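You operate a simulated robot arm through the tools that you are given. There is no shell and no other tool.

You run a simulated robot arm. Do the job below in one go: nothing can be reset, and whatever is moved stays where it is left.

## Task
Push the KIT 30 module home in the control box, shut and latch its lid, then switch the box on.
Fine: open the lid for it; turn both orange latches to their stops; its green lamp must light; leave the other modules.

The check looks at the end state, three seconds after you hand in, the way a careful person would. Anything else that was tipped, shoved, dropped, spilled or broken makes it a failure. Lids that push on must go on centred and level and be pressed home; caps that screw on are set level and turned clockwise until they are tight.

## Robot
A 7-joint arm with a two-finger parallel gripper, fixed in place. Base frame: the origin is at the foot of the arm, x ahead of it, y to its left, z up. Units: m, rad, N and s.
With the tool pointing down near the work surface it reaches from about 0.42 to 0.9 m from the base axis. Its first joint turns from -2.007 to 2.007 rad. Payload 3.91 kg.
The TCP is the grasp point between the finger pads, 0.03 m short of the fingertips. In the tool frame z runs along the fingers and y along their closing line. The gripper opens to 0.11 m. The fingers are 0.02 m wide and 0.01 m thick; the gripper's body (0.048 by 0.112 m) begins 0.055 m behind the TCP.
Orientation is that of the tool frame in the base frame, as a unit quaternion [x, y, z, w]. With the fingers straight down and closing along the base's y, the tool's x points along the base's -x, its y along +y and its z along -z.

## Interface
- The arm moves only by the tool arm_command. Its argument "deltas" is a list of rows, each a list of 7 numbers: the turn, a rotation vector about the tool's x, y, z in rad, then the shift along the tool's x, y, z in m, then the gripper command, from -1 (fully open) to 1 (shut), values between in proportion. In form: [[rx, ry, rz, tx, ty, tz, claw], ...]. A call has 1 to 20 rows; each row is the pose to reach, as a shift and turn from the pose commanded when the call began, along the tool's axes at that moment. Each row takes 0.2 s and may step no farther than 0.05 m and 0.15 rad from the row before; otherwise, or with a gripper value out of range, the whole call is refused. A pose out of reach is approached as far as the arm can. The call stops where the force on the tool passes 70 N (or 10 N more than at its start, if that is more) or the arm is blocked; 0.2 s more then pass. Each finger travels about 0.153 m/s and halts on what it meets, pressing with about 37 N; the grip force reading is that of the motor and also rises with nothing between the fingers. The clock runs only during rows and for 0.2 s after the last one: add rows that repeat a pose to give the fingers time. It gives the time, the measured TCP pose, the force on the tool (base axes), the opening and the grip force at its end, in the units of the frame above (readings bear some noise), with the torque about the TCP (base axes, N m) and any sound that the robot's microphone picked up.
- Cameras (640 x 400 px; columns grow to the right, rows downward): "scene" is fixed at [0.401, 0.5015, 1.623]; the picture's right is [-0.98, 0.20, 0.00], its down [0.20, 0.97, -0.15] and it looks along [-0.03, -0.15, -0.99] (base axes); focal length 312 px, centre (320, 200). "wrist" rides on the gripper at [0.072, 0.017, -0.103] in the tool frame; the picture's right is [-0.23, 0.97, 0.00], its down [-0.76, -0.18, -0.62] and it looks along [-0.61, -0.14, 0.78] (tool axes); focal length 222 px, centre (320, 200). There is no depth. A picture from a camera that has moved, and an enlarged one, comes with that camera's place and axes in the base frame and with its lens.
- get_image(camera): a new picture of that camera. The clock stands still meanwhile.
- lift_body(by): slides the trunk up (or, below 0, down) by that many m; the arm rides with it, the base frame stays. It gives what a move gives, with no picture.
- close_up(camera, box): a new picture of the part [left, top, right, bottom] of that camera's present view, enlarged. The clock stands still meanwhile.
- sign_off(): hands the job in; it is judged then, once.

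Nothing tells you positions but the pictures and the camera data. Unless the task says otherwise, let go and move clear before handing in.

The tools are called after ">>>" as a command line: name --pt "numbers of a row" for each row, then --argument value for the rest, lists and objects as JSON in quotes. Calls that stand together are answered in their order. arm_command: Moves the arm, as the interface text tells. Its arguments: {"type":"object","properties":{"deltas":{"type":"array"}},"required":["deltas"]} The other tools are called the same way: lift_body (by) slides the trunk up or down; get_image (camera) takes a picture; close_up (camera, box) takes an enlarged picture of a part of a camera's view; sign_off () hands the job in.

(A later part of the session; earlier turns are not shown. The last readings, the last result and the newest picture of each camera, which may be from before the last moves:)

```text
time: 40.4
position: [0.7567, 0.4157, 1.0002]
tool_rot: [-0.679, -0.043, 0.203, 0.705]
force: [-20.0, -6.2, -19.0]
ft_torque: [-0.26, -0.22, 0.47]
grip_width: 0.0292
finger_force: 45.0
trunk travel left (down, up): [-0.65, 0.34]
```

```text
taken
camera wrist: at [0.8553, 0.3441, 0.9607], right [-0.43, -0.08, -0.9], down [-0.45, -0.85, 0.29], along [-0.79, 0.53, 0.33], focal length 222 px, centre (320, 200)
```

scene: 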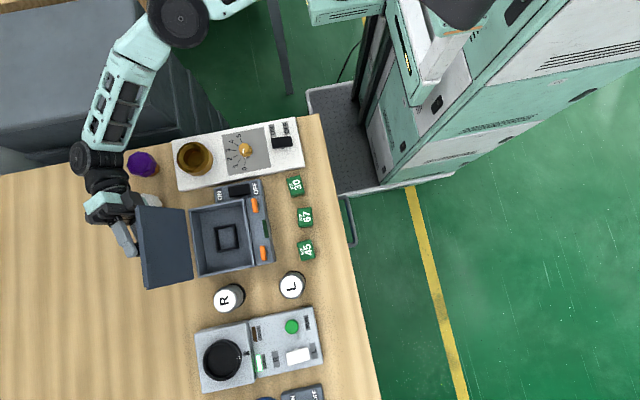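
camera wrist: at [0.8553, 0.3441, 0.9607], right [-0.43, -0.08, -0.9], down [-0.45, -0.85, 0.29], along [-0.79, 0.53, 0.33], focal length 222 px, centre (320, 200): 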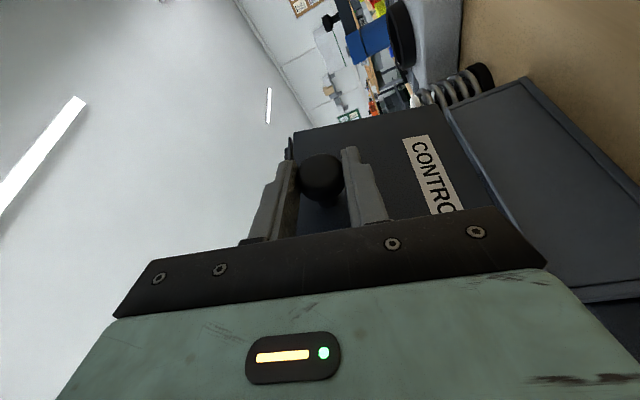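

The lid is past vertical at about 103° with little resistance. I'll release slowly and see whether it stays.

>>> arm_command --pt "0 0 0 0 0 0 0.6" --pt "0 0 0 0 0 0 0.3" --pt "0 0 0 0 0 0 0.0" --pt "0 0 0 0 0 0 -0.2" --pt "0 0 0 0 0 0 -0.3"

>>> get_image --camera "wrist"

>>> get_image --camera "scene"

```text
time: 41.6
position: [0.7595, 0.4158, 1.0028]
tool_rot: [-0.677, -0.042, 0.2, 0.707]
force: [0.5, 0.7, -0.5]
ft_torque: [0.02, -0.01, -0.01]
grip_width: 0.0716
finger_force: 0.1
trunk travel left (down, up): [-0.65, 0.34]
```

```text
taken
camera wrist: at [0.8571, 0.3432, 0.9623], right [-0.43, -0.08, -0.9], down [-0.45, -0.85, 0.29], along [-0.78, 0.53, 0.33], focal length 222 px, centre (320, 200)
```

wrist: 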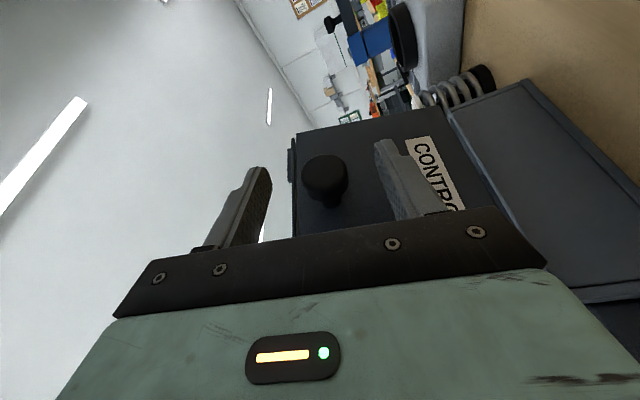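

```text
taken
```

scene: 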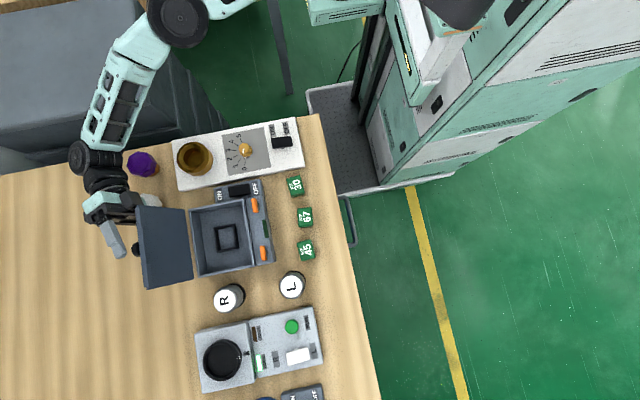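

The lid stays open. I'll back the fingers off along the tool axis and then rise.

>>> arm_command --pt "0 0 0 0 0 -0.025 -0.3" --pt "0 0 0 0 0 -0.05 -0.3" --pt "0 0 0 0 -0.01 -0.075 -0.3" --pt "0 0 0 0 -0.05 -0.085 -0.3" --pt "0 0 0 0 -0.095 -0.085 -0.3" --pt "0 0 0 -0.02 -0.135 -0.085 -0.3" --pt "0 0 0 -0.04 -0.16 -0.085 -0.3" --pt "0 0 0 -0.04 -0.16 -0.085 -0.3"

>>> close_up --camera "scene" --box '[120, 130, 320, 300]'

>>> close_up --camera "scene" --box '[180, 170, 280, 280]'

```text
time: 43.4
position: [0.7876, 0.3216, 1.1597]
tool_rot: [-0.678, -0.041, 0.201, 0.706]
force: [1.2, 0.0, -0.1]
ft_torque: [-0.02, 0.03, -0.02]
grip_width: 0.0714
finger_force: 0.1
trunk travel left (down, up): [-0.65, 0.34]
```

```text
2.35 times, centred on (220, 215) of scene
camera zoom: at [0.401, 0.5015, 1.623], right [-0.98, 0.2, 0.0], down [0.2, 0.97, -0.15], along [-0.03, -0.15, -0.99], focal length 733 px, centre (555, 165)
```

zoom: 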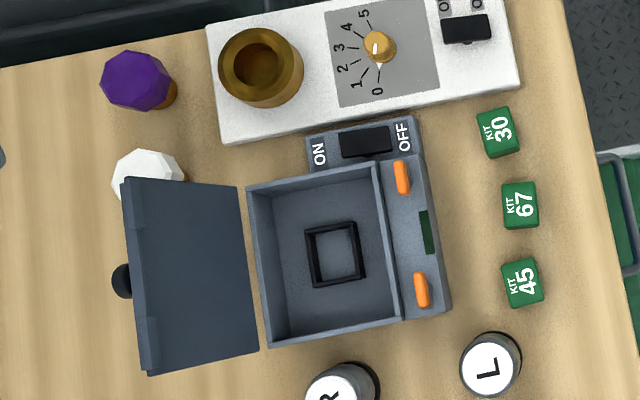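

```text
3.64 times, centred on (230, 225) of scene
camera zoom: at [0.401, 0.5015, 1.623], right [-0.98, 0.2, 0.0], down [0.2, 0.97, -0.15], along [-0.03, -0.15, -0.99], focal length 1133 px, centre (647, 109)
```

zoom: 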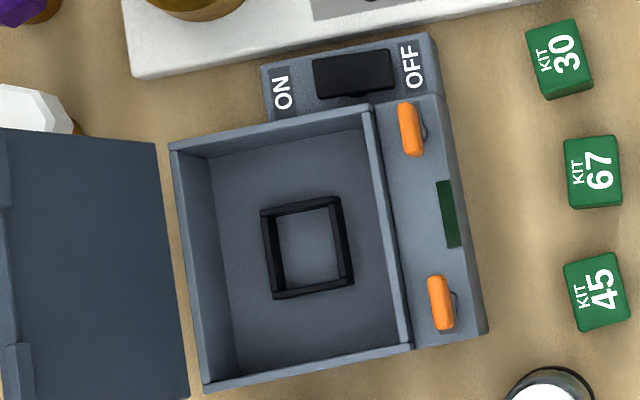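

The lid stands open on its own, and the box interior shows a square black socket at about (0.623, 0.431). The box is aligned with the base axes. Next I'll bring the tool back to vertical.

>>> arm_command --pt "-0.0474 0 -0.1301 -0.0169 0.0042 0.0061 -0.3" --pt "-0.0947 0 -0.2603 -0.0338 0.0084 0.0123 -0.3" --pt "-0.1421 0 -0.3904 -0.0507 0.0126 0.0184 -0.3" --pt "-0.1894 0 -0.5206 -0.0676 0.0168 0.0246 -0.3" --pt "-0.2368 0 -0.6507 -0.0845 0.021 0.0307 -0.3" --pt "-0.2842 0 -0.7809 -0.1014 0.0252 0.0369 -0.3" --pt "-0.3315 0 -0.911 -0.1183 0.0294 0.043 -0.3" --pt "-0.3789 0 -1.0412 -0.1352 0.0336 0.0492 -0.3" --pt "-0.4262 0 -1.1713 -0.1521 0.0378 0.0553 -0.3" --pt "-0.4736 0 -1.3015 -0.169 0.042 0.0615 -0.3" --pt "-0.521 0 -1.4316 -0.1859 0.0462 0.0676 -0.3" --pt "-0.5683 0 -1.5618 -0.2028 0.0504 0.0738 -0.3" --pt "-0.6157 0 -1.692 -0.2197 0.0546 0.08 -0.3" --pt "-0.6157 0 -1.692 -0.2197 0.0546 0.08 -0.3"

```text
time: 46.4
position: [0.5478, 0.3211, 1.1577]
tool_rot: [0.579, 0.58, 0.406, -0.405]
force: [-0.5, 0.0, -0.6]
ft_torque: [-0.01, -0.02, 0.01]
grip_width: 0.0716
finger_force: 0.0
trunk travel left (down, up): [-0.65, 0.34]
```

>>> arm_command --pt "0 -0.1357 0 0 0 0 -0.3" --pt "0 -0.2715 0 0 0 0 -0.3" --pt "0 -0.4072 0 0 0 0 -0.3" --pt "0 -0.543 0 0 0 0 -0.3" --pt "0 -0.6787 0 0 0 0 -0.3" --pt "0 -0.8145 0 0 0 0 -0.3" --pt "0 -0.9502 0 0 0 0 -0.3" --pt "0 -1.086 0 0 0 0 -0.3" --pt "0 -1.2217 0 0 0 0 -0.3" --pt "0 -1.2217 0 0 0 0 -0.3"

>>> arm_command --pt "0 0 -0.1428 0 0 0 -0.3" --pt "0 0 -0.2856 0 0 0 -0.3" --pt "0 0 -0.4284 0 0 0 -0.3" --pt "0 0 -0.5712 0 0 0 -0.3" --pt "0 0 -0.714 0 0 0 -0.3" --pt "0 0 -0.8568 0 0 0 -0.3" --pt "0 0 -0.9996 0 0 0 -0.3" --pt "0 0 -1.1424 0 0 0 -0.3" --pt "0 0 -1.2852 0 0 0 -0.3" --pt "0 0 -1.428 0 0 0 -0.3" --pt "0 0 -1.5708 0 0 0 -0.3" --pt "0 0 -1.5708 0 0 0 -0.3"

>>> get_image --camera "wrist"

>>> close_up --camera "scene" --box '[270, 165, 330, 265]'

```text
time: 48.6
position: [0.5464, 0.3232, 1.1604]
tool_rot: [0.708, 0.706, 0.001, 0.0]
force: [0.6, -0.4, -0.1]
ft_torque: [0.0, 0.0, -0.03]
grip_width: 0.0712
finger_force: 0.2
trunk travel left (down, up): [-0.65, 0.34]
```

```text
time: 51.2
position: [0.5452, 0.3215, 1.159]
tool_rot: [0.0, 1.0, 0.0, 0.0]
force: [-0.1, 0.0, 0.2]
ft_torque: [-0.01, 0.0, -0.02]
grip_width: 0.0715
finger_force: 0.0
trunk travel left (down, up): [-0.65, 0.34]
```

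```text
taken
camera wrist: at [0.4749, 0.3394, 1.2628], right [0.23, 0.97, 0.0], down [0.76, -0.18, 0.62], along [0.61, -0.14, -0.78], focal length 222 px, centre (320, 200)
```

wrist: 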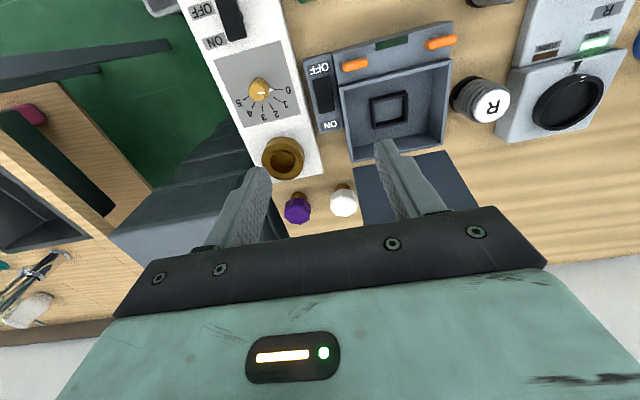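

```text
4.00 times, centred on (300, 215) of scene
camera zoom: at [0.401, 0.5015, 1.623], right [-0.98, 0.2, 0.0], down [0.2, 0.97, -0.15], along [-0.03, -0.15, -0.99], focal length 1247 px, centre (400, 140)
```

zoom: 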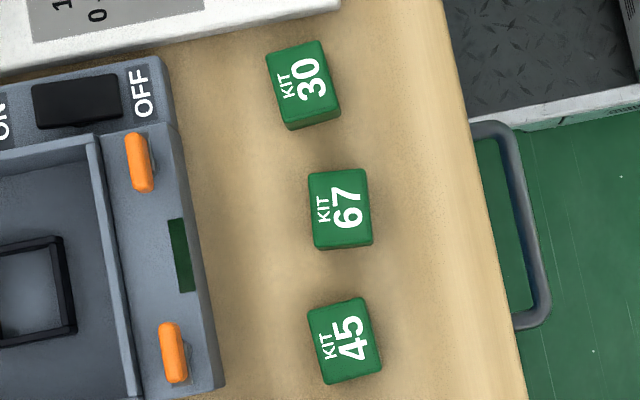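

Module 30's top face is about 0.037 × 0.045 m, centred near (0.4295, 0.335), and matches the rectangular socket at about (0.621, 0.432). I'll move above the module.

>>> arm_command --pt "0 0 0 0.023 0.0027 0.03 -0.3" --pt "0 0 0 0.046 0.0054 0.06 -0.3" --pt "0 0 0 0.069 0.008 0.09 -0.3" --pt "0 0 0 0.092 0.011 0.12 -0.3" --pt "0 0 0 0.115 0.0135 0.145 -0.3" --pt "0 0 0 0.115 0.0135 0.159 -0.3" --pt "0 0 0 0.115 0.0135 0.159 -0.3"

>>> get_image --camera "wrist"

>>> close_up --camera "scene" --box '[180, 150, 340, 270]'

```text
time: 52.8
position: [0.4324, 0.3359, 1.0029]
tool_rot: [0.001, 1.0, 0.0, 0.0]
force: [-0.3, -0.8, -0.6]
ft_torque: [0.0, 0.03, 0.03]
grip_width: 0.0715
finger_force: 0.0
trunk travel left (down, up): [-0.65, 0.34]
```

```text
taken
camera wrist: at [0.3617, 0.3534, 1.1065], right [0.23, 0.97, 0.0], down [0.76, -0.18, 0.62], along [0.61, -0.14, -0.78], focal length 222 px, centre (320, 200)
```

wrist: 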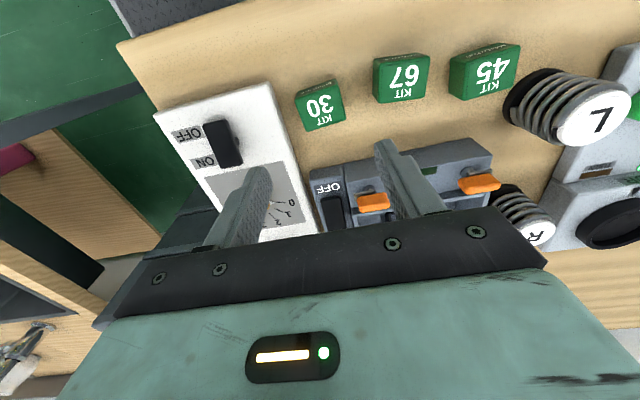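

```text
3.33 times, centred on (260, 210) of scene
camera zoom: at [0.401, 0.5015, 1.623], right [-0.98, 0.2, 0.0], down [0.2, 0.97, -0.15], along [-0.03, -0.15, -0.99], focal length 1039 px, centre (520, 167)
```

zoom: 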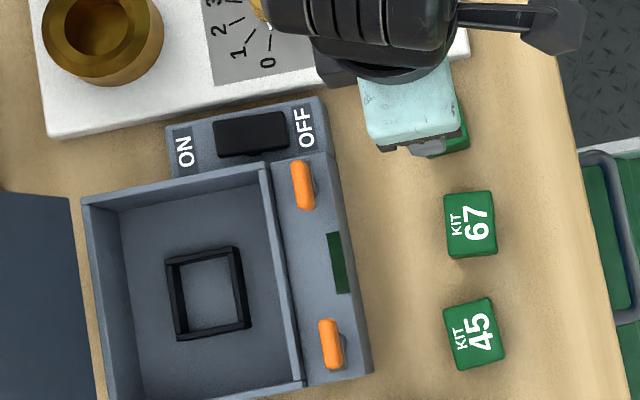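

>>> close_up --camera "wrist" --box '[270, 50, 370, 150]'

```text
4.00 times, centred on (320, 100) of wrist
camera zoom: at [0.3617, 0.3534, 1.1065], right [0.23, 0.97, 0.0], down [0.76, -0.18, 0.62], along [0.61, -0.14, -0.78], focal length 888 px, centre (320, 600)
```

zoom: 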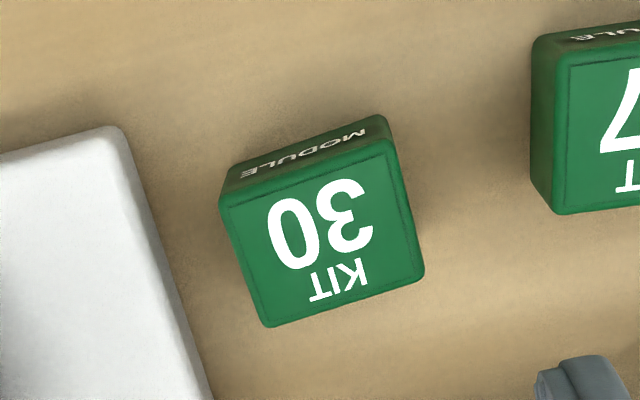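

The two views together suggest the module's top is near z 0.88. I'll descend partway and refine this.

>>> arm_command --pt "0 0 0 0.002 0.002 0.02 -0.3" --pt "0 0 0 0.004 0.0045 0.04 -0.3" --pt "0 0 0 0.004 0.0045 0.06 -0.3" --pt "0 0 0 0.004 0.0045 0.06 -0.3"

>>> get_image --camera "wrist"

>>> close_up --camera "wrist" --box '[250, 70, 410, 190]'

```text
time: 53.8
position: [0.4302, 0.3408, 0.9416]
tool_rot: [0.001, 1.0, 0.001, 0.002]
force: [0.8, 1.0, -0.1]
ft_torque: [-0.01, 0.0, -0.01]
grip_width: 0.0716
finger_force: 0.0
trunk travel left (down, up): [-0.65, 0.34]
```

```text
taken
camera wrist: at [0.3586, 0.3577, 1.0449], right [0.23, 0.97, 0.0], down [0.76, -0.18, 0.62], along [0.61, -0.14, -0.78], focal length 222 px, centre (320, 200)
```

wrist: 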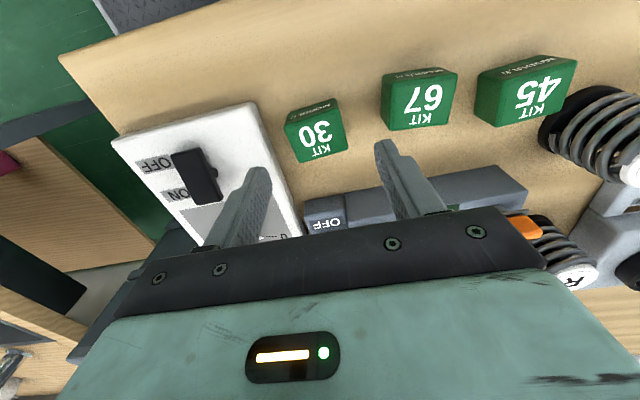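

```text
3.33 times, centred on (330, 130) of wrist
camera zoom: at [0.3586, 0.3577, 1.0449], right [0.23, 0.97, 0.0], down [0.76, -0.18, 0.62], along [0.61, -0.14, -0.78], focal length 740 px, centre (287, 433)
```

zoom: 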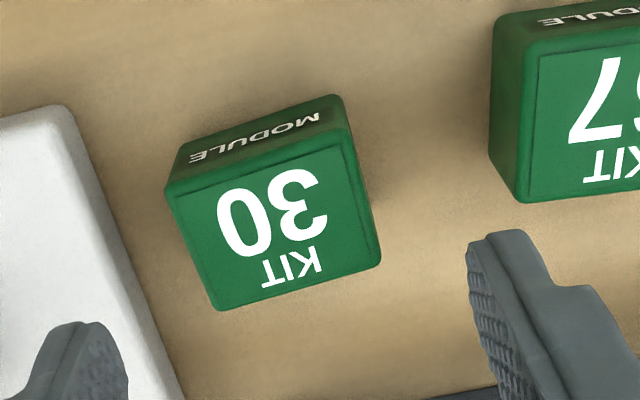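

Module top is at z≈0.877, centre (0.4288, 0.340), size about 0.034 × 0.043, height about 0.03. The white panel is close on the −y side, so I'll turn the gripper to close along x.

>>> arm_command --pt "0 0 0.1428 0 0 0 -0.1" --pt "0 0 0.2856 0 0 0 -0.1" --pt "0 0 0.4284 0 0 0 -0.1" --pt "0 0 0.5712 0 0 0 -0.1" --pt "0 0 0.714 0 0 0 -0.1" --pt "0 0 0.8568 0 0 0 -0.1" --pt "0 0 0.9996 0 0 0 -0.1" --pt "0 0 1.1424 0 0 0 -0.1" --pt "0 0 1.2852 0 0 0 -0.1" --pt "0 0 1.428 0 0 0 -0.1" --pt "0 0 1.5708 0 0 0 -0.1" --pt "0 0 1.5708 0 0 0 -0.1"

>>> get_image --camera "wrist"

>>> close_up --camera "wrist" --box '[250, 70, 410, 190]'

```text
time: 56.4
position: [0.4286, 0.3405, 0.9405]
tool_rot: [0.709, 0.705, 0.0, 0.0]
force: [-0.9, -0.4, 0.1]
ft_torque: [0.01, -0.02, -0.01]
grip_width: 0.0604
finger_force: 0.1
trunk travel left (down, up): [-0.65, 0.34]
```

```text
taken
camera wrist: at [0.4469, 0.4127, 1.0433], right [0.97, -0.23, 0.0], down [-0.18, -0.76, 0.62], along [-0.14, -0.61, -0.78], focal length 222 px, centre (320, 200)
```

wrist: 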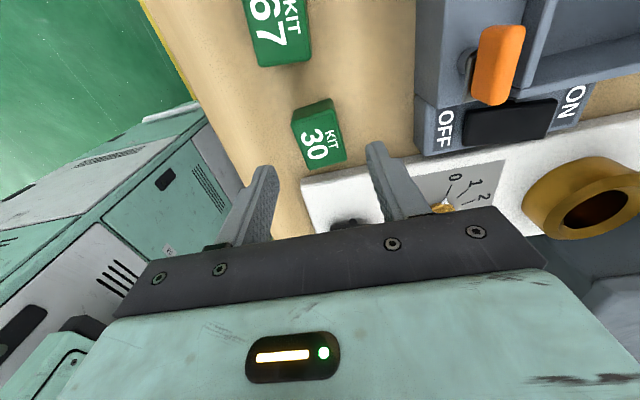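

```text
3.33 times, centred on (330, 130) of wrist
camera zoom: at [0.4469, 0.4127, 1.0433], right [0.97, -0.23, 0.0], down [-0.18, -0.76, 0.62], along [-0.14, -0.61, -0.78], focal length 740 px, centre (287, 433)
```

zoom: 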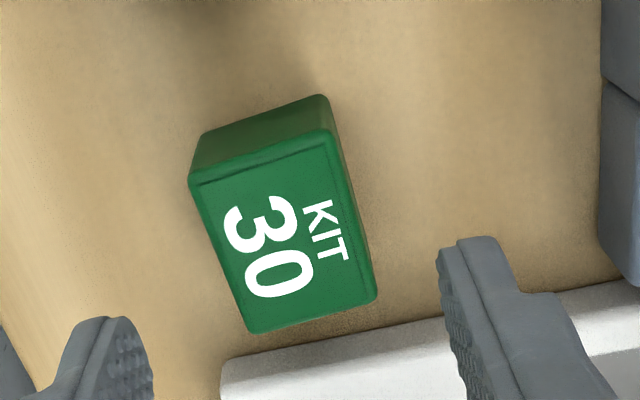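

>>> arm_command --pt "0 0 -0.07 -0.0005 0.001 0.015 -0.1" --pt "0 0 -0.07 -0.0005 0.001 0.03 -0.1" --pt "0 0 -0.07 -0.0005 0.001 0.042 -0.1" --pt "0 0 -0.07 -0.0005 0.001 0.0485 -0.1" --pt "0 0 -0.07 -0.0005 0.001 0.0485 -0.1"

>>> get_image --camera "wrist"

>>> close_up --camera "scene" --box '[250, 150, 350, 250]'

```text
time: 57.6
position: [0.4281, 0.3414, 0.8924]
tool_rot: [0.682, 0.731, 0.0, 0.001]
force: [0.3, 0.2, -0.8]
ft_torque: [-0.02, -0.02, 0.02]
grip_width: 0.0604
finger_force: 0.1
trunk travel left (down, up): [-0.65, 0.34]
```

```text
taken
camera wrist: at [0.4417, 0.4147, 0.995], right [0.99, -0.16, 0.0], down [-0.13, -0.77, 0.62], along [-0.1, -0.61, -0.78], focal length 222 px, centre (320, 200)
```

wrist: 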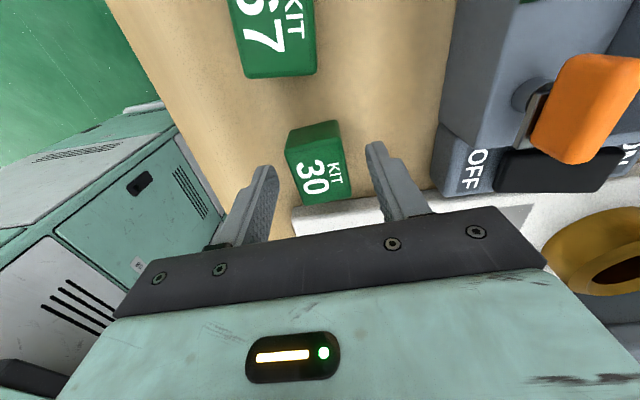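

```text
4.00 times, centred on (300, 200) of scene
camera zoom: at [0.401, 0.5015, 1.623], right [-0.98, 0.2, 0.0], down [0.2, 0.97, -0.15], along [-0.03, -0.15, -0.99], focal length 1247 px, centre (400, 200)
```

zoom: 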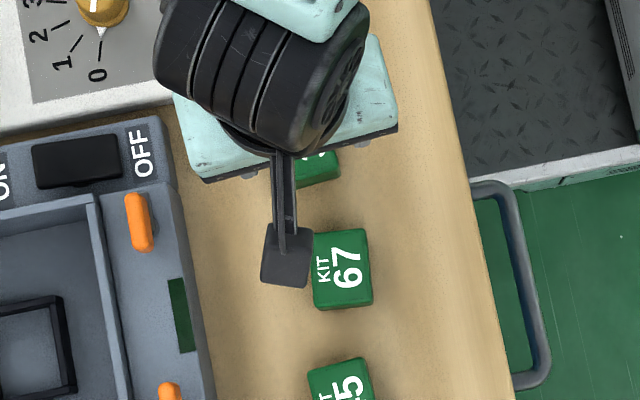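

The module is centred between the fingers. Closing.

>>> arm_command --pt "0 0 0 0 0 0 0.3" --pt "0 0 0 0 0 0 0.7" --pt "0 0 0 0 0 0 1" --pt "0 0 0 0 0 0 1"

>>> get_image --camera "wrist"

```text
time: 58.6
position: [0.4286, 0.3417, 0.8915]
tool_rot: [0.682, 0.732, 0.001, 0.001]
force: [0.3, -0.1, 0.8]
ft_torque: [0.01, 0.02, 0.02]
grip_width: 0.035
finger_force: 37.1
trunk travel left (down, up): [-0.65, 0.34]
```

```text
taken
camera wrist: at [0.4417, 0.4147, 0.9951], right [0.99, -0.16, 0.0], down [-0.13, -0.77, 0.62], along [-0.1, -0.61, -0.78], focal length 222 px, centre (320, 200)
```

wrist: 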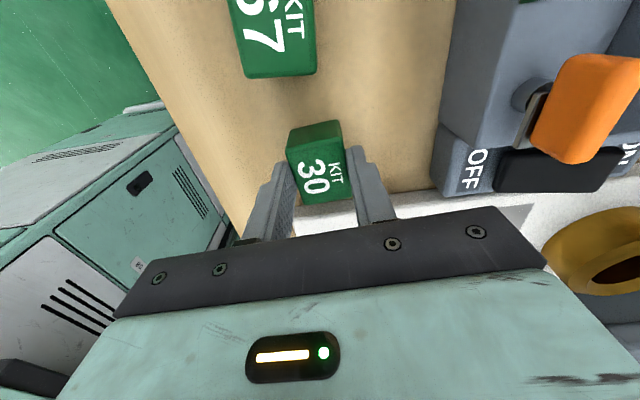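

Gripped at 0.035 m. Lifting straight up.

>>> arm_command --pt "0 0 0 0 0 -0.02 1" --pt "0 0 0 0 0 -0.05 1" --pt "0 0 0 0 0 -0.09 1" --pt "0 0 0 0 0 -0.13 1" --pt "0 0 0 0 0 -0.15 1" --pt "0 0 0 0 0 -0.15 1"

>>> get_image --camera "wrist"

```text
time: 60.0
position: [0.4295, 0.3408, 1.0406]
tool_rot: [0.682, 0.731, 0.001, 0.001]
force: [0.3, 0.2, -0.9]
ft_torque: [-0.01, 0.02, 0.03]
grip_width: 0.0351
finger_force: 36.8
trunk travel left (down, up): [-0.65, 0.34]
```

```text
taken
camera wrist: at [0.4427, 0.4153, 1.1446], right [0.99, -0.16, 0.0], down [-0.13, -0.77, 0.62], along [-0.1, -0.61, -0.78], focal length 222 px, centre (320, 200)
```

wrist: 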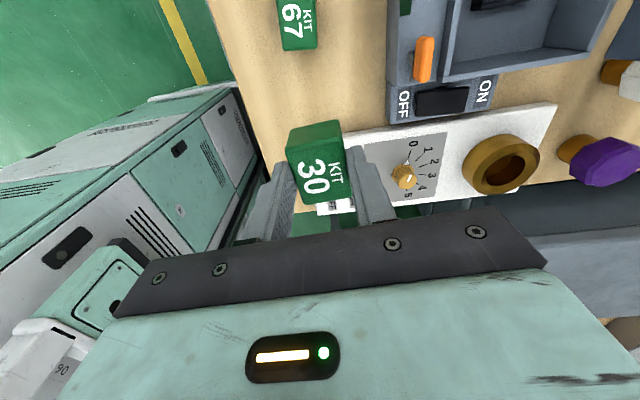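

Module held squarely. Moving over the socket, with the yaw straightened to the box.

>>> arm_command --pt "0 0 0.012 0.0128 0.033 0 1" --pt "0 0 0.024 0.0256 0.066 0 1" --pt "0 0 0.035 0.0384 0.099 0 1" --pt "0 0 0.047 0.0511 0.132 0 1" --pt "0 0 0.058 0.0639 0.165 0 1" --pt "0 0 0.07 0.0767 0.1981 0 1" --pt "0 0 0.07 0.0767 0.1981 0 1"

>>> get_image --camera "wrist"

>>> close_up --camera "wrist" --box '[240, 40, 400, 220]'

>>> get_image --camera "scene"

```text
time: 61.6
position: [0.6208, 0.4313, 1.0378]
tool_rot: [0.708, 0.706, 0.0, 0.0]
force: [-0.6, -0.4, -0.9]
ft_torque: [0.02, -0.01, 0.0]
grip_width: 0.0348
finger_force: 37.4
trunk travel left (down, up): [-0.65, 0.34]
```

```text
taken
camera wrist: at [0.6386, 0.5035, 1.1426], right [0.97, -0.23, 0.0], down [-0.18, -0.76, 0.62], along [-0.14, -0.61, -0.78], focal length 222 px, centre (320, 200)
```

wrist: 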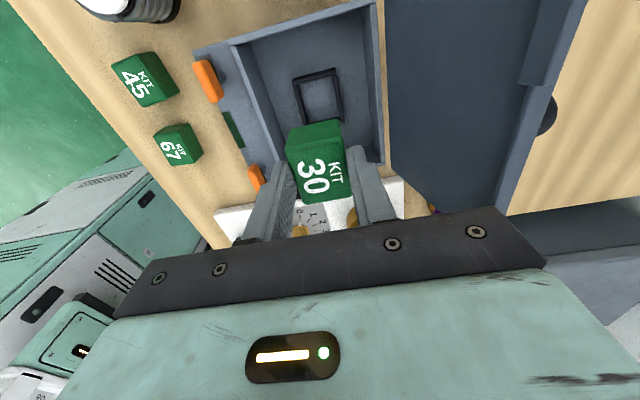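

```text
2.22 times, centred on (320, 130) of wrist
camera zoom: at [0.6386, 0.5035, 1.1426], right [0.97, -0.23, 0.0], down [-0.18, -0.76, 0.62], along [-0.14, -0.61, -0.78], focal length 494 px, centre (320, 356)
```

zoom: 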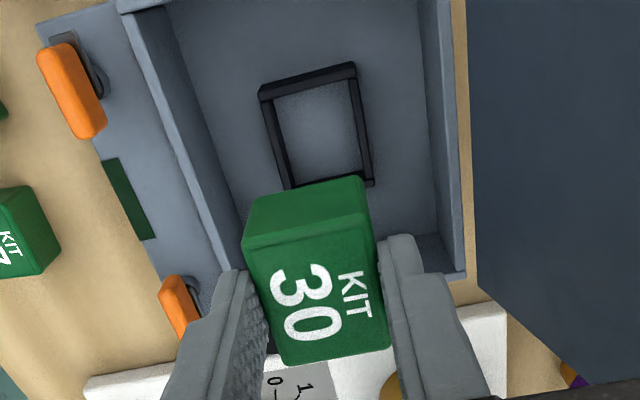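

```text
taken
```

scene: 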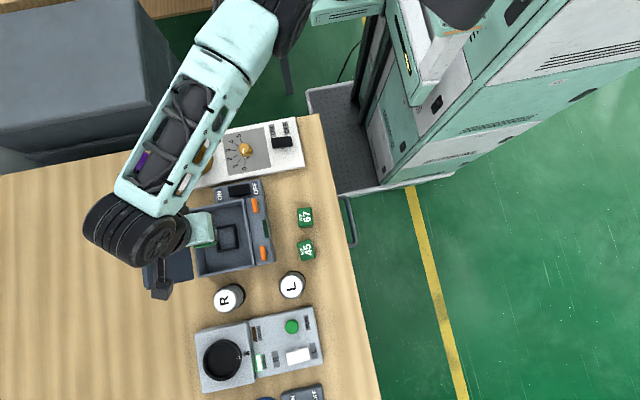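

The socket's centre is at about (0.622, 0.4315). I'll lower the module to about 2 cm above it and check the alignment from both cameras.

>>> arm_command --pt "0 0 0 0.001 0.001 0.03 1" --pt "0 0 0 0.001 0.001 0.06 1" --pt "0 0 0 0.001 0.001 0.09 1" --pt "0 0 0 0.001 0.001 0.11 1" --pt "0 0 0 0.001 0.001 0.118 1" --pt "0 0 0 0.001 0.001 0.118 1"

>>> close_up --camera "wrist" --box '[250, 60, 390, 215]'

>>> close_up --camera "scene" --box '[180, 180, 280, 280]'

```text
time: 63.0
position: [0.6234, 0.4317, 0.9218]
tool_rot: [0.708, 0.706, 0.001, 0.001]
force: [0.7, 0.4, 0.4]
ft_torque: [0.0, 0.02, 0.04]
grip_width: 0.035
finger_force: 37.2
trunk travel left (down, up): [-0.65, 0.34]
```

```text
2.58 times, centred on (320, 138) of wrist
camera zoom: at [0.6418, 0.5036, 1.0258], right [0.97, -0.23, 0.0], down [-0.18, -0.76, 0.62], along [-0.14, -0.61, -0.78], focal length 573 px, centre (320, 361)
```

zoom: 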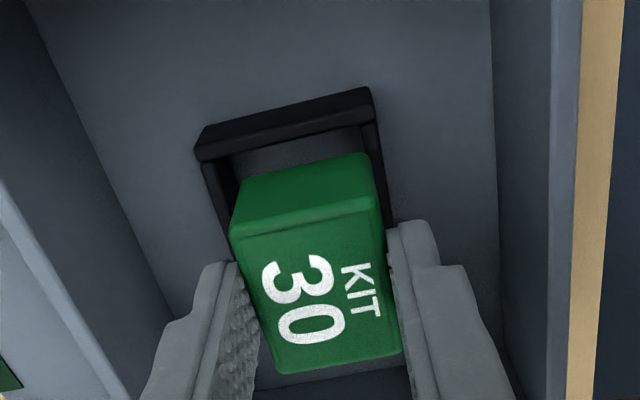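

```text
4.00 times, centred on (230, 230) of scene
camera zoom: at [0.401, 0.5015, 1.623], right [-0.98, 0.2, 0.0], down [0.2, 0.97, -0.15], along [-0.03, -0.15, -0.99], focal length 1247 px, centre (680, 80)
```

zoom: 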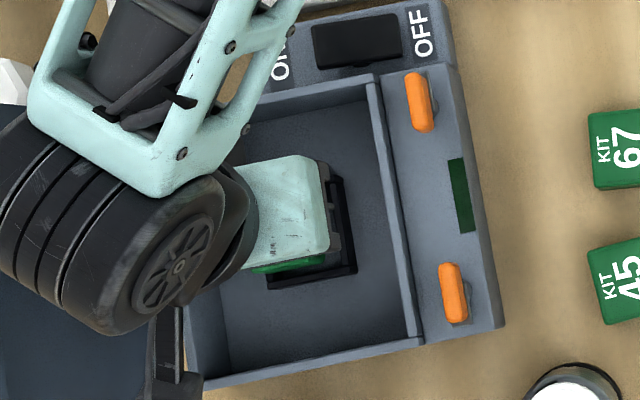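

Estimated correction: about −2 mm in x. I'll go down close to the frame's top and look again.

>>> arm_command --pt "0 0 0 0.0005 -0.002 0.004 1" --pt "0 0 0 0.0005 -0.002 0.008 1" --pt "0 0 0 0.0005 -0.002 0.012 1" --pt "0 0 0 0.0005 -0.002 0.012 1"

>>> close_up --camera "wrist" --box '[260, 80, 390, 215]'

>>> close_up --camera "scene" --box '[200, 200, 260, 260]'

```text
time: 64.0
position: [0.6206, 0.4316, 0.9095]
tool_rot: [0.708, 0.706, 0.001, 0.001]
force: [0.4, 0.0, 0.3]
ft_torque: [0.02, 0.02, 0.03]
grip_width: 0.035
finger_force: 37.3
trunk travel left (down, up): [-0.65, 0.34]
```

```text
2.96 times, centred on (325, 148) of wrist
camera zoom: at [0.6393, 0.5047, 1.0142], right [0.97, -0.23, 0.0], down [-0.18, -0.76, 0.62], along [-0.14, -0.61, -0.78], focal length 658 px, centre (305, 356)
```

zoom: 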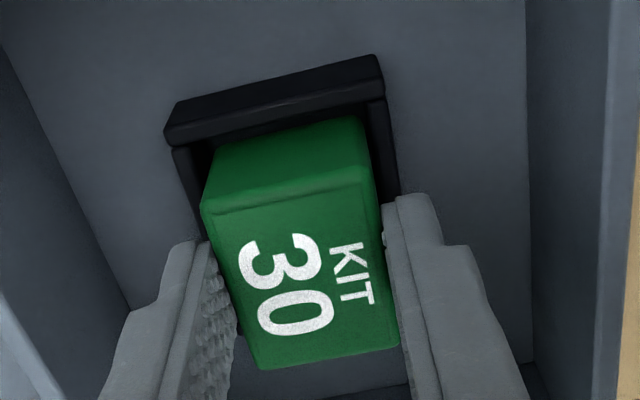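

```text
6.67 times, centred on (230, 230) of scene
camera zoom: at [0.401, 0.5015, 1.623], right [-0.98, 0.2, 0.0], down [0.2, 0.97, -0.15], along [-0.03, -0.15, -0.99], focal length 2078 px, centre (920, 0)
```

zoom: 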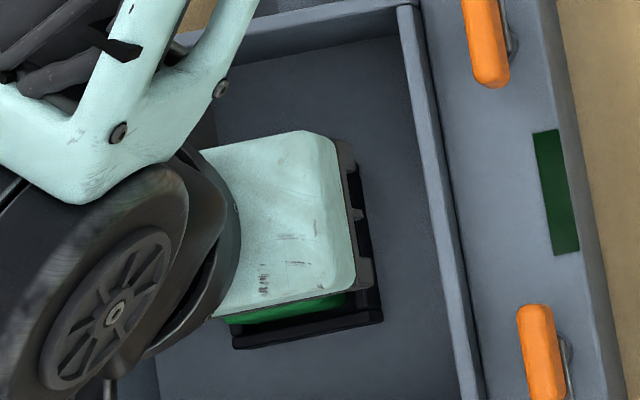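

>>> close_up --camera "wrist" --box '[286, 90, 350, 150]'

>>> close_up --camera "scene" --box '[225, 225, 260, 255]'

```text
6.67 times, centred on (318, 120) of wrist
camera zoom: at [0.6393, 0.5047, 1.0142], right [0.97, -0.23, 0.0], down [-0.18, -0.76, 0.62], along [-0.14, -0.61, -0.78], focal length 1481 px, centre (333, 733)
```

zoom: 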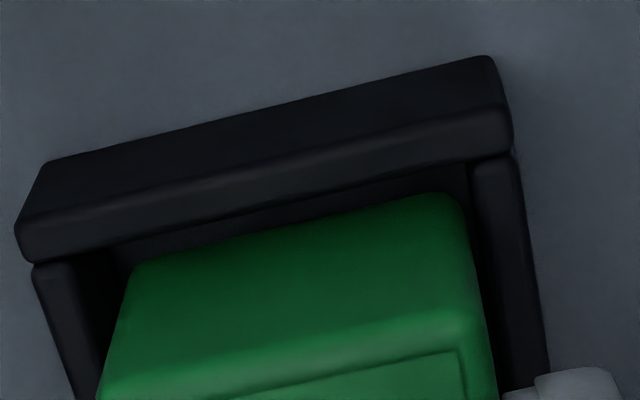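

```text
13.33 times, centred on (242, 240) of scene
camera zoom: at [0.401, 0.5015, 1.623], right [-0.98, 0.2, 0.0], down [0.2, 0.97, -0.15], along [-0.03, -0.15, -0.99], focal length 4156 px, centre (1353, -333)
```

zoom: 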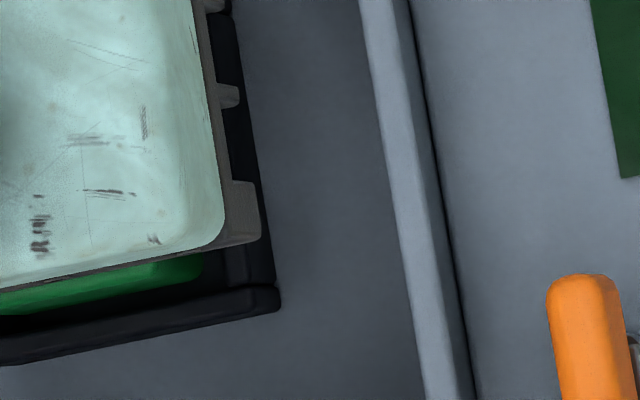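

The close-up shows the frame's opening is about 3 mm larger than the module on each side; I need about −1.6 mm in x and y is fine. I'll descend gently into the frame.

>>> arm_command --pt "0 0 0 0 -0.0016 0 1" --pt "0 0 0 0 -0.0016 0.003 1" --pt "0 0 0 0 -0.0016 0.006 1" --pt "0 0 0 0 -0.0016 0.009 1" --pt "0 0 0 0 -0.0016 0.009 1"

>>> close_up --camera "wrist" --box '[276, 90, 364, 180]'

```text
time: 65.2
position: [0.6201, 0.4331, 0.9022]
tool_rot: [0.708, 0.706, 0.0, 0.0]
force: [-0.1, 0.8, 0.3]
ft_torque: [-0.01, -0.04, 0.0]
grip_width: 0.0347
finger_force: 37.3
trunk travel left (down, up): [-0.65, 0.34]
```

```text
4.44 times, centred on (320, 135) of wrist
camera zoom: at [0.6375, 0.5054, 1.005], right [0.97, -0.23, 0.0], down [-0.18, -0.76, 0.62], along [-0.14, -0.61, -0.78], focal length 987 px, centre (320, 489)
```

zoom: 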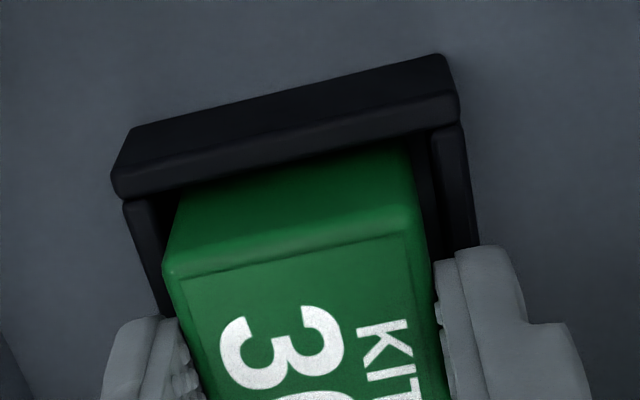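

>>> arm_command --pt "0 0 0 0 0 0.002 1" --pt "0 0 0 0 0 0.004 1" --pt "0 0 0 0 0 0.006 1" --pt "0 0 0 0 0 0.006 1"

>>> close_up --camera "wrist" --box '[276, 90, 364, 180]'

```text
time: 66.2
position: [0.62, 0.4325, 0.8977]
tool_rot: [0.707, 0.707, 0.0, 0.0]
force: [0.3, 0.9, -1.4]
ft_torque: [-0.01, 0.03, 0.01]
grip_width: 0.035
finger_force: 36.9
trunk travel left (down, up): [-0.65, 0.34]
```

```text
4.44 times, centred on (320, 135) of wrist
camera zoom: at [0.6376, 0.5048, 1.0014], right [0.97, -0.23, 0.0], down [-0.18, -0.76, 0.62], along [-0.14, -0.61, -0.78], focal length 987 px, centre (320, 489)
```

zoom: 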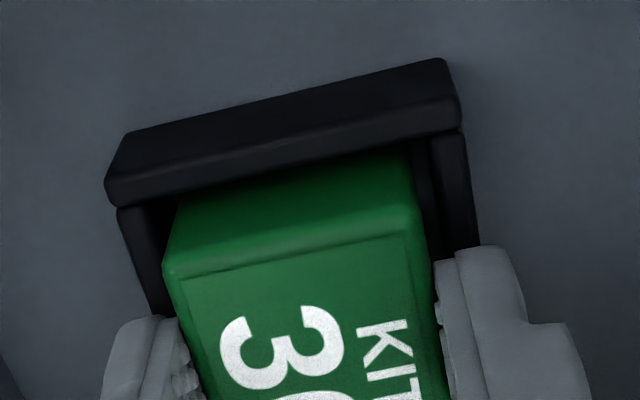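

>>> arm_command --pt "0 0 0 0 0 0.002 1" --pt "0 0 0 0 0 0.004 1" --pt "0 0 0 0 0 0.004 1"

>>> arm_command --pt "0 0 0 0 0 0.0015 1" --pt "0 0 0 0 0 0.003 1" --pt "0 0 0 0 0 0.003 1"

>>> get_image --camera "wrist"

>>> close_up --camera "wrist" --box '[260, 90, 380, 200]'

```text
time: 67.0
position: [0.6207, 0.4316, 0.8958]
tool_rot: [0.708, 0.707, 0.003, 0.0]
force: [3.0, -3.4, 26.2]
ft_torque: [-0.38, -0.06, 0.0]
grip_width: 0.0348
finger_force: 37.0
trunk travel left (down, up): [-0.65, 0.34]
```

```text
time: 67.8
position: [0.6189, 0.4332, 0.8962]
tool_rot: [0.708, 0.706, 0.005, 0.001]
force: [3.9, -6.3, 46.8]
ft_torque: [-0.67, 0.68, -0.02]
grip_width: 0.0349
finger_force: 37.0
trunk travel left (down, up): [-0.65, 0.34]
```

```text
taken
camera wrist: at [0.6368, 0.5046, 1.0004], right [0.97, -0.23, 0.0], down [-0.18, -0.77, 0.62], along [-0.14, -0.6, -0.79], focal length 222 px, centre (320, 200)
```

wrist: 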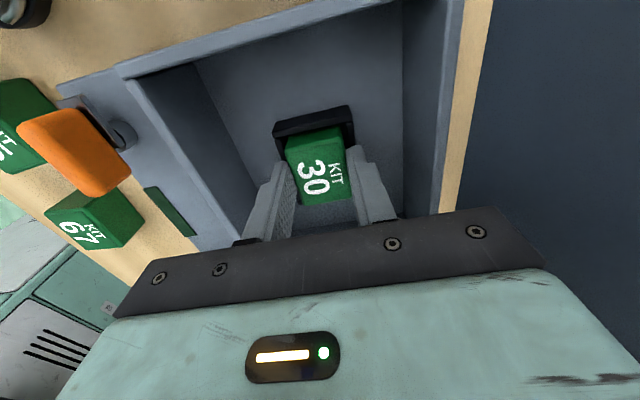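

```text
3.64 times, centred on (320, 145) of wrist
camera zoom: at [0.6368, 0.5046, 1.0004], right [0.97, -0.23, 0.0], down [-0.18, -0.77, 0.62], along [-0.14, -0.6, -0.79], focal length 808 px, centre (320, 400)
```

zoom: 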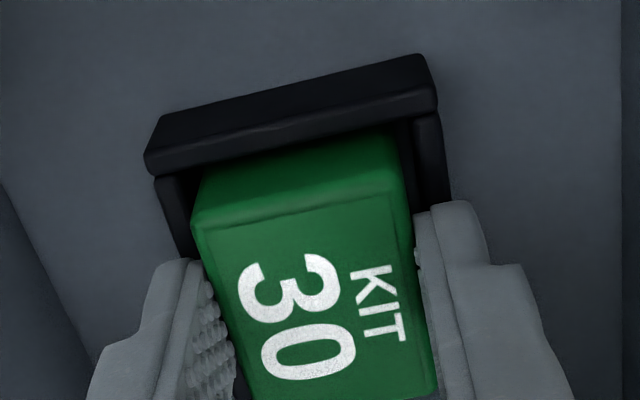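

Contact at TCP z 0.896; the torque says it's the fingertips resting on the frame walls, with the module about 12 mm in. I'll ease up, release, and then press it home from above with closed fingers.

>>> arm_command --pt "0 0 0 0 0 -0.005 1" --pt "0 0 0 0 0 -0.005 0.5" --pt "0 0 0 0 0 -0.005 0.2" --pt "0 0 0 0 0 -0.005 0.0" --pt "0 0 0 0 0 -0.02 0.0" --pt "0 0 0 0 0 -0.05 0.0" --pt "0 0 0 0 0 -0.06 0.0" --pt "0 0 0 0 0 -0.06 0.0"

>>> get_image --camera "wrist"

>>> close_up --camera "wrist" --box '[260, 60, 380, 180]'

```text
time: 69.6
position: [0.6181, 0.4343, 0.951]
tool_rot: [0.707, 0.707, 0.0, 0.0]
force: [0.4, -0.7, 0.2]
ft_torque: [0.01, -0.01, -0.03]
grip_width: 0.0549
finger_force: 0.1
trunk travel left (down, up): [-0.65, 0.34]
```

```text
taken
camera wrist: at [0.6368, 0.5052, 1.0548], right [0.97, -0.23, 0.0], down [-0.18, -0.76, 0.62], along [-0.14, -0.61, -0.78], focal length 222 px, centre (320, 200)
```

wrist: 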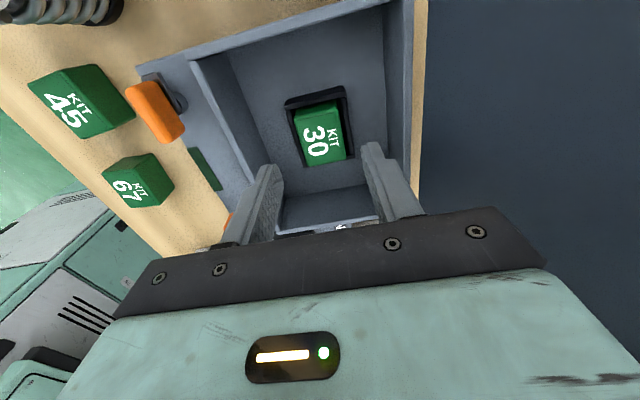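

```text
3.33 times, centred on (320, 120) of wrist
camera zoom: at [0.6368, 0.5052, 1.0548], right [0.97, -0.23, 0.0], down [-0.18, -0.76, 0.62], along [-0.14, -0.61, -0.78], focal length 740 px, centre (320, 467)
```

zoom: 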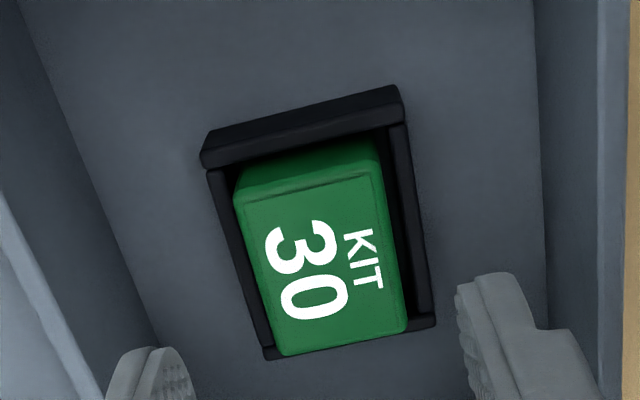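

The module sits in the frame. Now I'll close the fingers and press down on the middle of its top.

>>> arm_command --pt "0 0 0 -0.001 0 0 0.5" --pt "0 0 0 -0.001 0 0 1" --pt "0 0 0 -0.001 0 0.02 1" --pt "0 0 0 -0.001 0 0.03 1" --pt "0 0 0 -0.001 0 0.036 1" --pt "0 0 0 -0.001 0 0.036 1"

>>> close_up --camera "wrist" --box '[260, 60, 380, 200]'

```text
time: 71.0
position: [0.6188, 0.4315, 0.9139]
tool_rot: [0.708, 0.706, 0.0, -0.001]
force: [-0.7, -0.3, -0.5]
ft_torque: [-0.02, 0.02, 0.03]
grip_width: 0.0
finger_force: 36.9
trunk travel left (down, up): [-0.65, 0.34]
```

```text
2.86 times, centred on (320, 130) of wrist
camera zoom: at [0.6374, 0.5038, 1.0176], right [0.97, -0.23, 0.0], down [-0.18, -0.76, 0.62], along [-0.14, -0.61, -0.78], focal length 635 px, centre (320, 400)
```

zoom: 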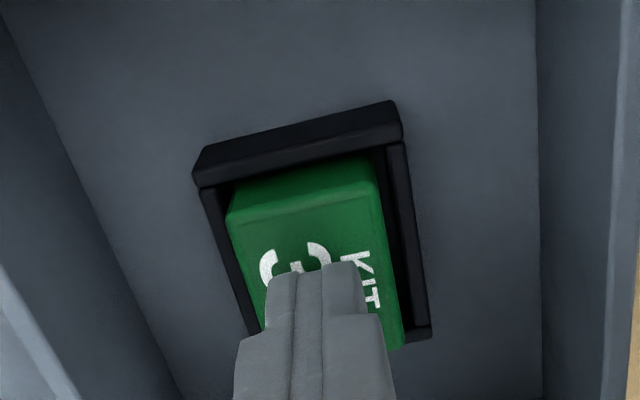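

>>> arm_command --pt "0 0 0 0 0 0.002 1" --pt "0 0 0 0 0 0.004 1" --pt "0 0 0 0 0 0.006 1" --pt "0 0 0 0 0 0.008 1" --pt "0 0 0 0 0 0.01 1"

```text
time: 72.2
position: [0.62, 0.4315, 0.9078]
tool_rot: [0.707, 0.707, 0.005, 0.0]
force: [-7.1, -12.1, 47.4]
ft_torque: [-0.51, 0.24, 0.02]
grip_width: 0.0
finger_force: 37.3
trunk travel left (down, up): [-0.65, 0.34]
```

>>> arm_command --pt "0 0 0 0 0 0.001 1" --pt "0 0 0 0 0 0.002 1" --pt "0 0 0 0 0 0.003 1" --pt "0 0 0 0 0 0.004 1" --pt "0 0 0 0 0 0.005 1" --pt "0 0 0 0 0 0.006 1"

>>> close_up --camera "wrist" --box '[260, 60, 380, 200]'

```text
time: 73.4
position: [0.6217, 0.4334, 0.9104]
tool_rot: [0.707, 0.707, 0.009, -0.001]
force: [-5.1, -8.9, 23.7]
ft_torque: [-0.4, 0.18, 0.01]
grip_width: 0.0
finger_force: 36.9
trunk travel left (down, up): [-0.65, 0.34]
stopped in row 6: the force on the tool passed its limit at 71 N (the readings are from after the stop); the commanded pose is now the measured one
```

```text
2.86 times, centred on (320, 130) of wrist
camera zoom: at [0.6379, 0.5048, 1.0146], right [0.97, -0.23, 0.01], down [-0.19, -0.77, 0.61], along [-0.13, -0.6, -0.79], focal length 635 px, centre (320, 400)
```

zoom: 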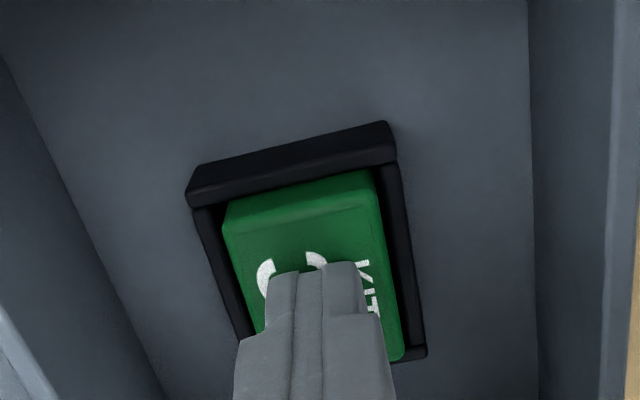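

>>> arm_command --pt "0 0 0 0 0 -0.01 1" --pt "0 0 0 0 0 -0.03 0.5" --pt "0 0 0 0 0 -0.042 0.0" --pt "0 0 0 0 0 -0.042 0.0" --pt "0 0 0 0 0 -0.042 0.0"

>>> close_up --camera "wrist" --box '[260, 60, 380, 180]'

>>> close_up --camera "scene" --box '[200, 200, 260, 260]'

```text
time: 74.6
position: [0.6193, 0.434, 0.9488]
tool_rot: [0.707, 0.708, 0.007, -0.002]
force: [-1.0, -0.1, 0.9]
ft_torque: [0.0, 0.0, -0.02]
grip_width: 0.055
finger_force: 0.1
trunk travel left (down, up): [-0.65, 0.34]
```

```text
3.33 times, centred on (320, 120) of wrist
camera zoom: at [0.6371, 0.5063, 1.0539], right [0.97, -0.23, 0.01], down [-0.18, -0.77, 0.61], along [-0.13, -0.6, -0.79], focal length 740 px, centre (320, 467)
```

zoom: 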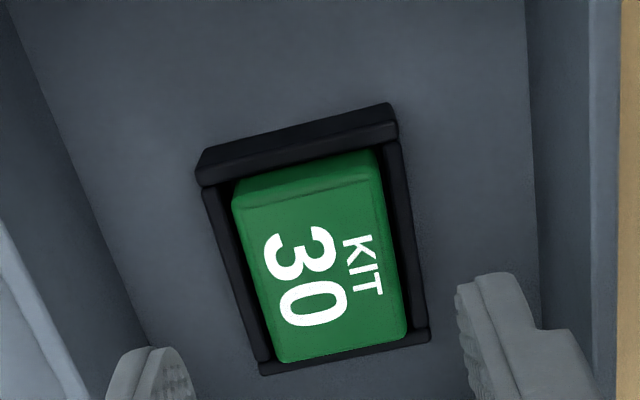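

```text
6.67 times, centred on (230, 230) of scene
camera zoom: at [0.401, 0.5015, 1.623], right [-0.98, 0.2, 0.0], down [0.2, 0.97, -0.15], along [-0.03, -0.15, -0.99], focal length 2078 px, centre (920, 0)
```

zoom: 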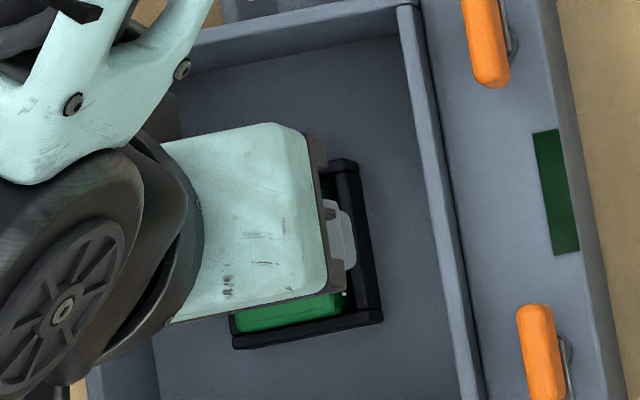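

The press with ~70 N moved the module lower relative to the frame. To verify that it's fully down, I'll touch the box floor beside the frame with the closed fingertips and compare heights.

>>> arm_command --pt "0.007 -0.0127 0 -0.02 0 0 1" --pt "0.007 -0.0127 0 -0.04 0 0 1" --pt "0.007 -0.0127 0 -0.052 0 0 1" --pt "0.007 -0.0127 0 -0.052 0 0.03 1" --pt "0.007 -0.0127 0 -0.052 0 0.05 1" --pt "0.007 -0.0127 0 -0.052 0 0.062 1" --pt "0.007 -0.0127 0 -0.052 0 0.062 1"

>>> get_image --camera "wrist"

```text
time: 76.2
position: [0.6216, 0.384, 0.8859]
tool_rot: [0.707, 0.707, 0.001, 0.001]
force: [0.4, 0.1, 0.3]
ft_torque: [0.03, -0.01, -0.01]
grip_width: 0.0002
finger_force: 36.6
trunk travel left (down, up): [-0.65, 0.34]
```

```text
taken
camera wrist: at [0.6386, 0.4566, 0.9895], right [0.97, -0.23, 0.0], down [-0.18, -0.76, 0.62], along [-0.14, -0.61, -0.78], focal length 222 px, centre (320, 200)
```

wrist: 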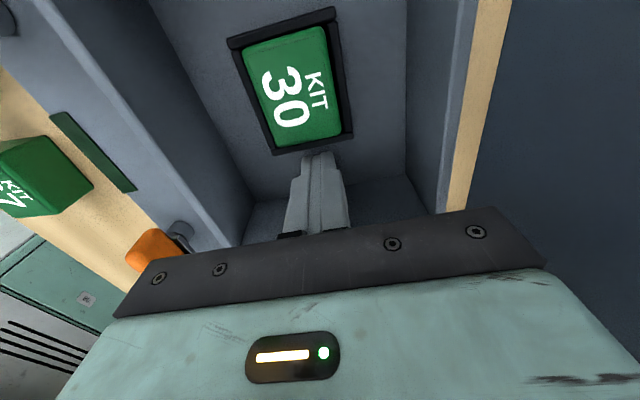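

>>> arm_command --pt "0 0 0 0 0 0.002 1" --pt "0 0 0 0 0 0.004 1" --pt "0 0 0 0 0 0.004 1"

>>> arm_command --pt "0 0 0 0 0 0.002 1" --pt "0 0 0 0 0 0.003 1" --pt "0 0 0 0 0 0.003 1"

>>> arm_command --pt "0 0 0 0 0 0.002 1" --pt "0 0 0 0 0 0.003 1" --pt "0 0 0 0 0 0.003 1"

```text
time: 77.0
position: [0.6201, 0.3823, 0.8824]
tool_rot: [0.707, 0.707, 0.0, 0.001]
force: [-0.3, -0.1, 0.0]
ft_torque: [0.0, -0.02, -0.01]
grip_width: 0.0
finger_force: 37.4
trunk travel left (down, up): [-0.65, 0.34]
```

```text
time: 77.8
position: [0.6206, 0.3822, 0.8787]
tool_rot: [0.708, 0.707, 0.0, 0.001]
force: [0.2, 0.1, -0.4]
ft_torque: [-0.01, -0.01, 0.0]
grip_width: 0.0002
finger_force: 37.1
trunk travel left (down, up): [-0.65, 0.34]
```

```text
time: 78.6
position: [0.6208, 0.3822, 0.8765]
tool_rot: [0.707, 0.707, 0.0, 0.002]
force: [0.1, -0.3, 0.4]
ft_torque: [0.03, -0.02, 0.0]
grip_width: 0.0003
finger_force: 36.8
trunk travel left (down, up): [-0.65, 0.34]
```

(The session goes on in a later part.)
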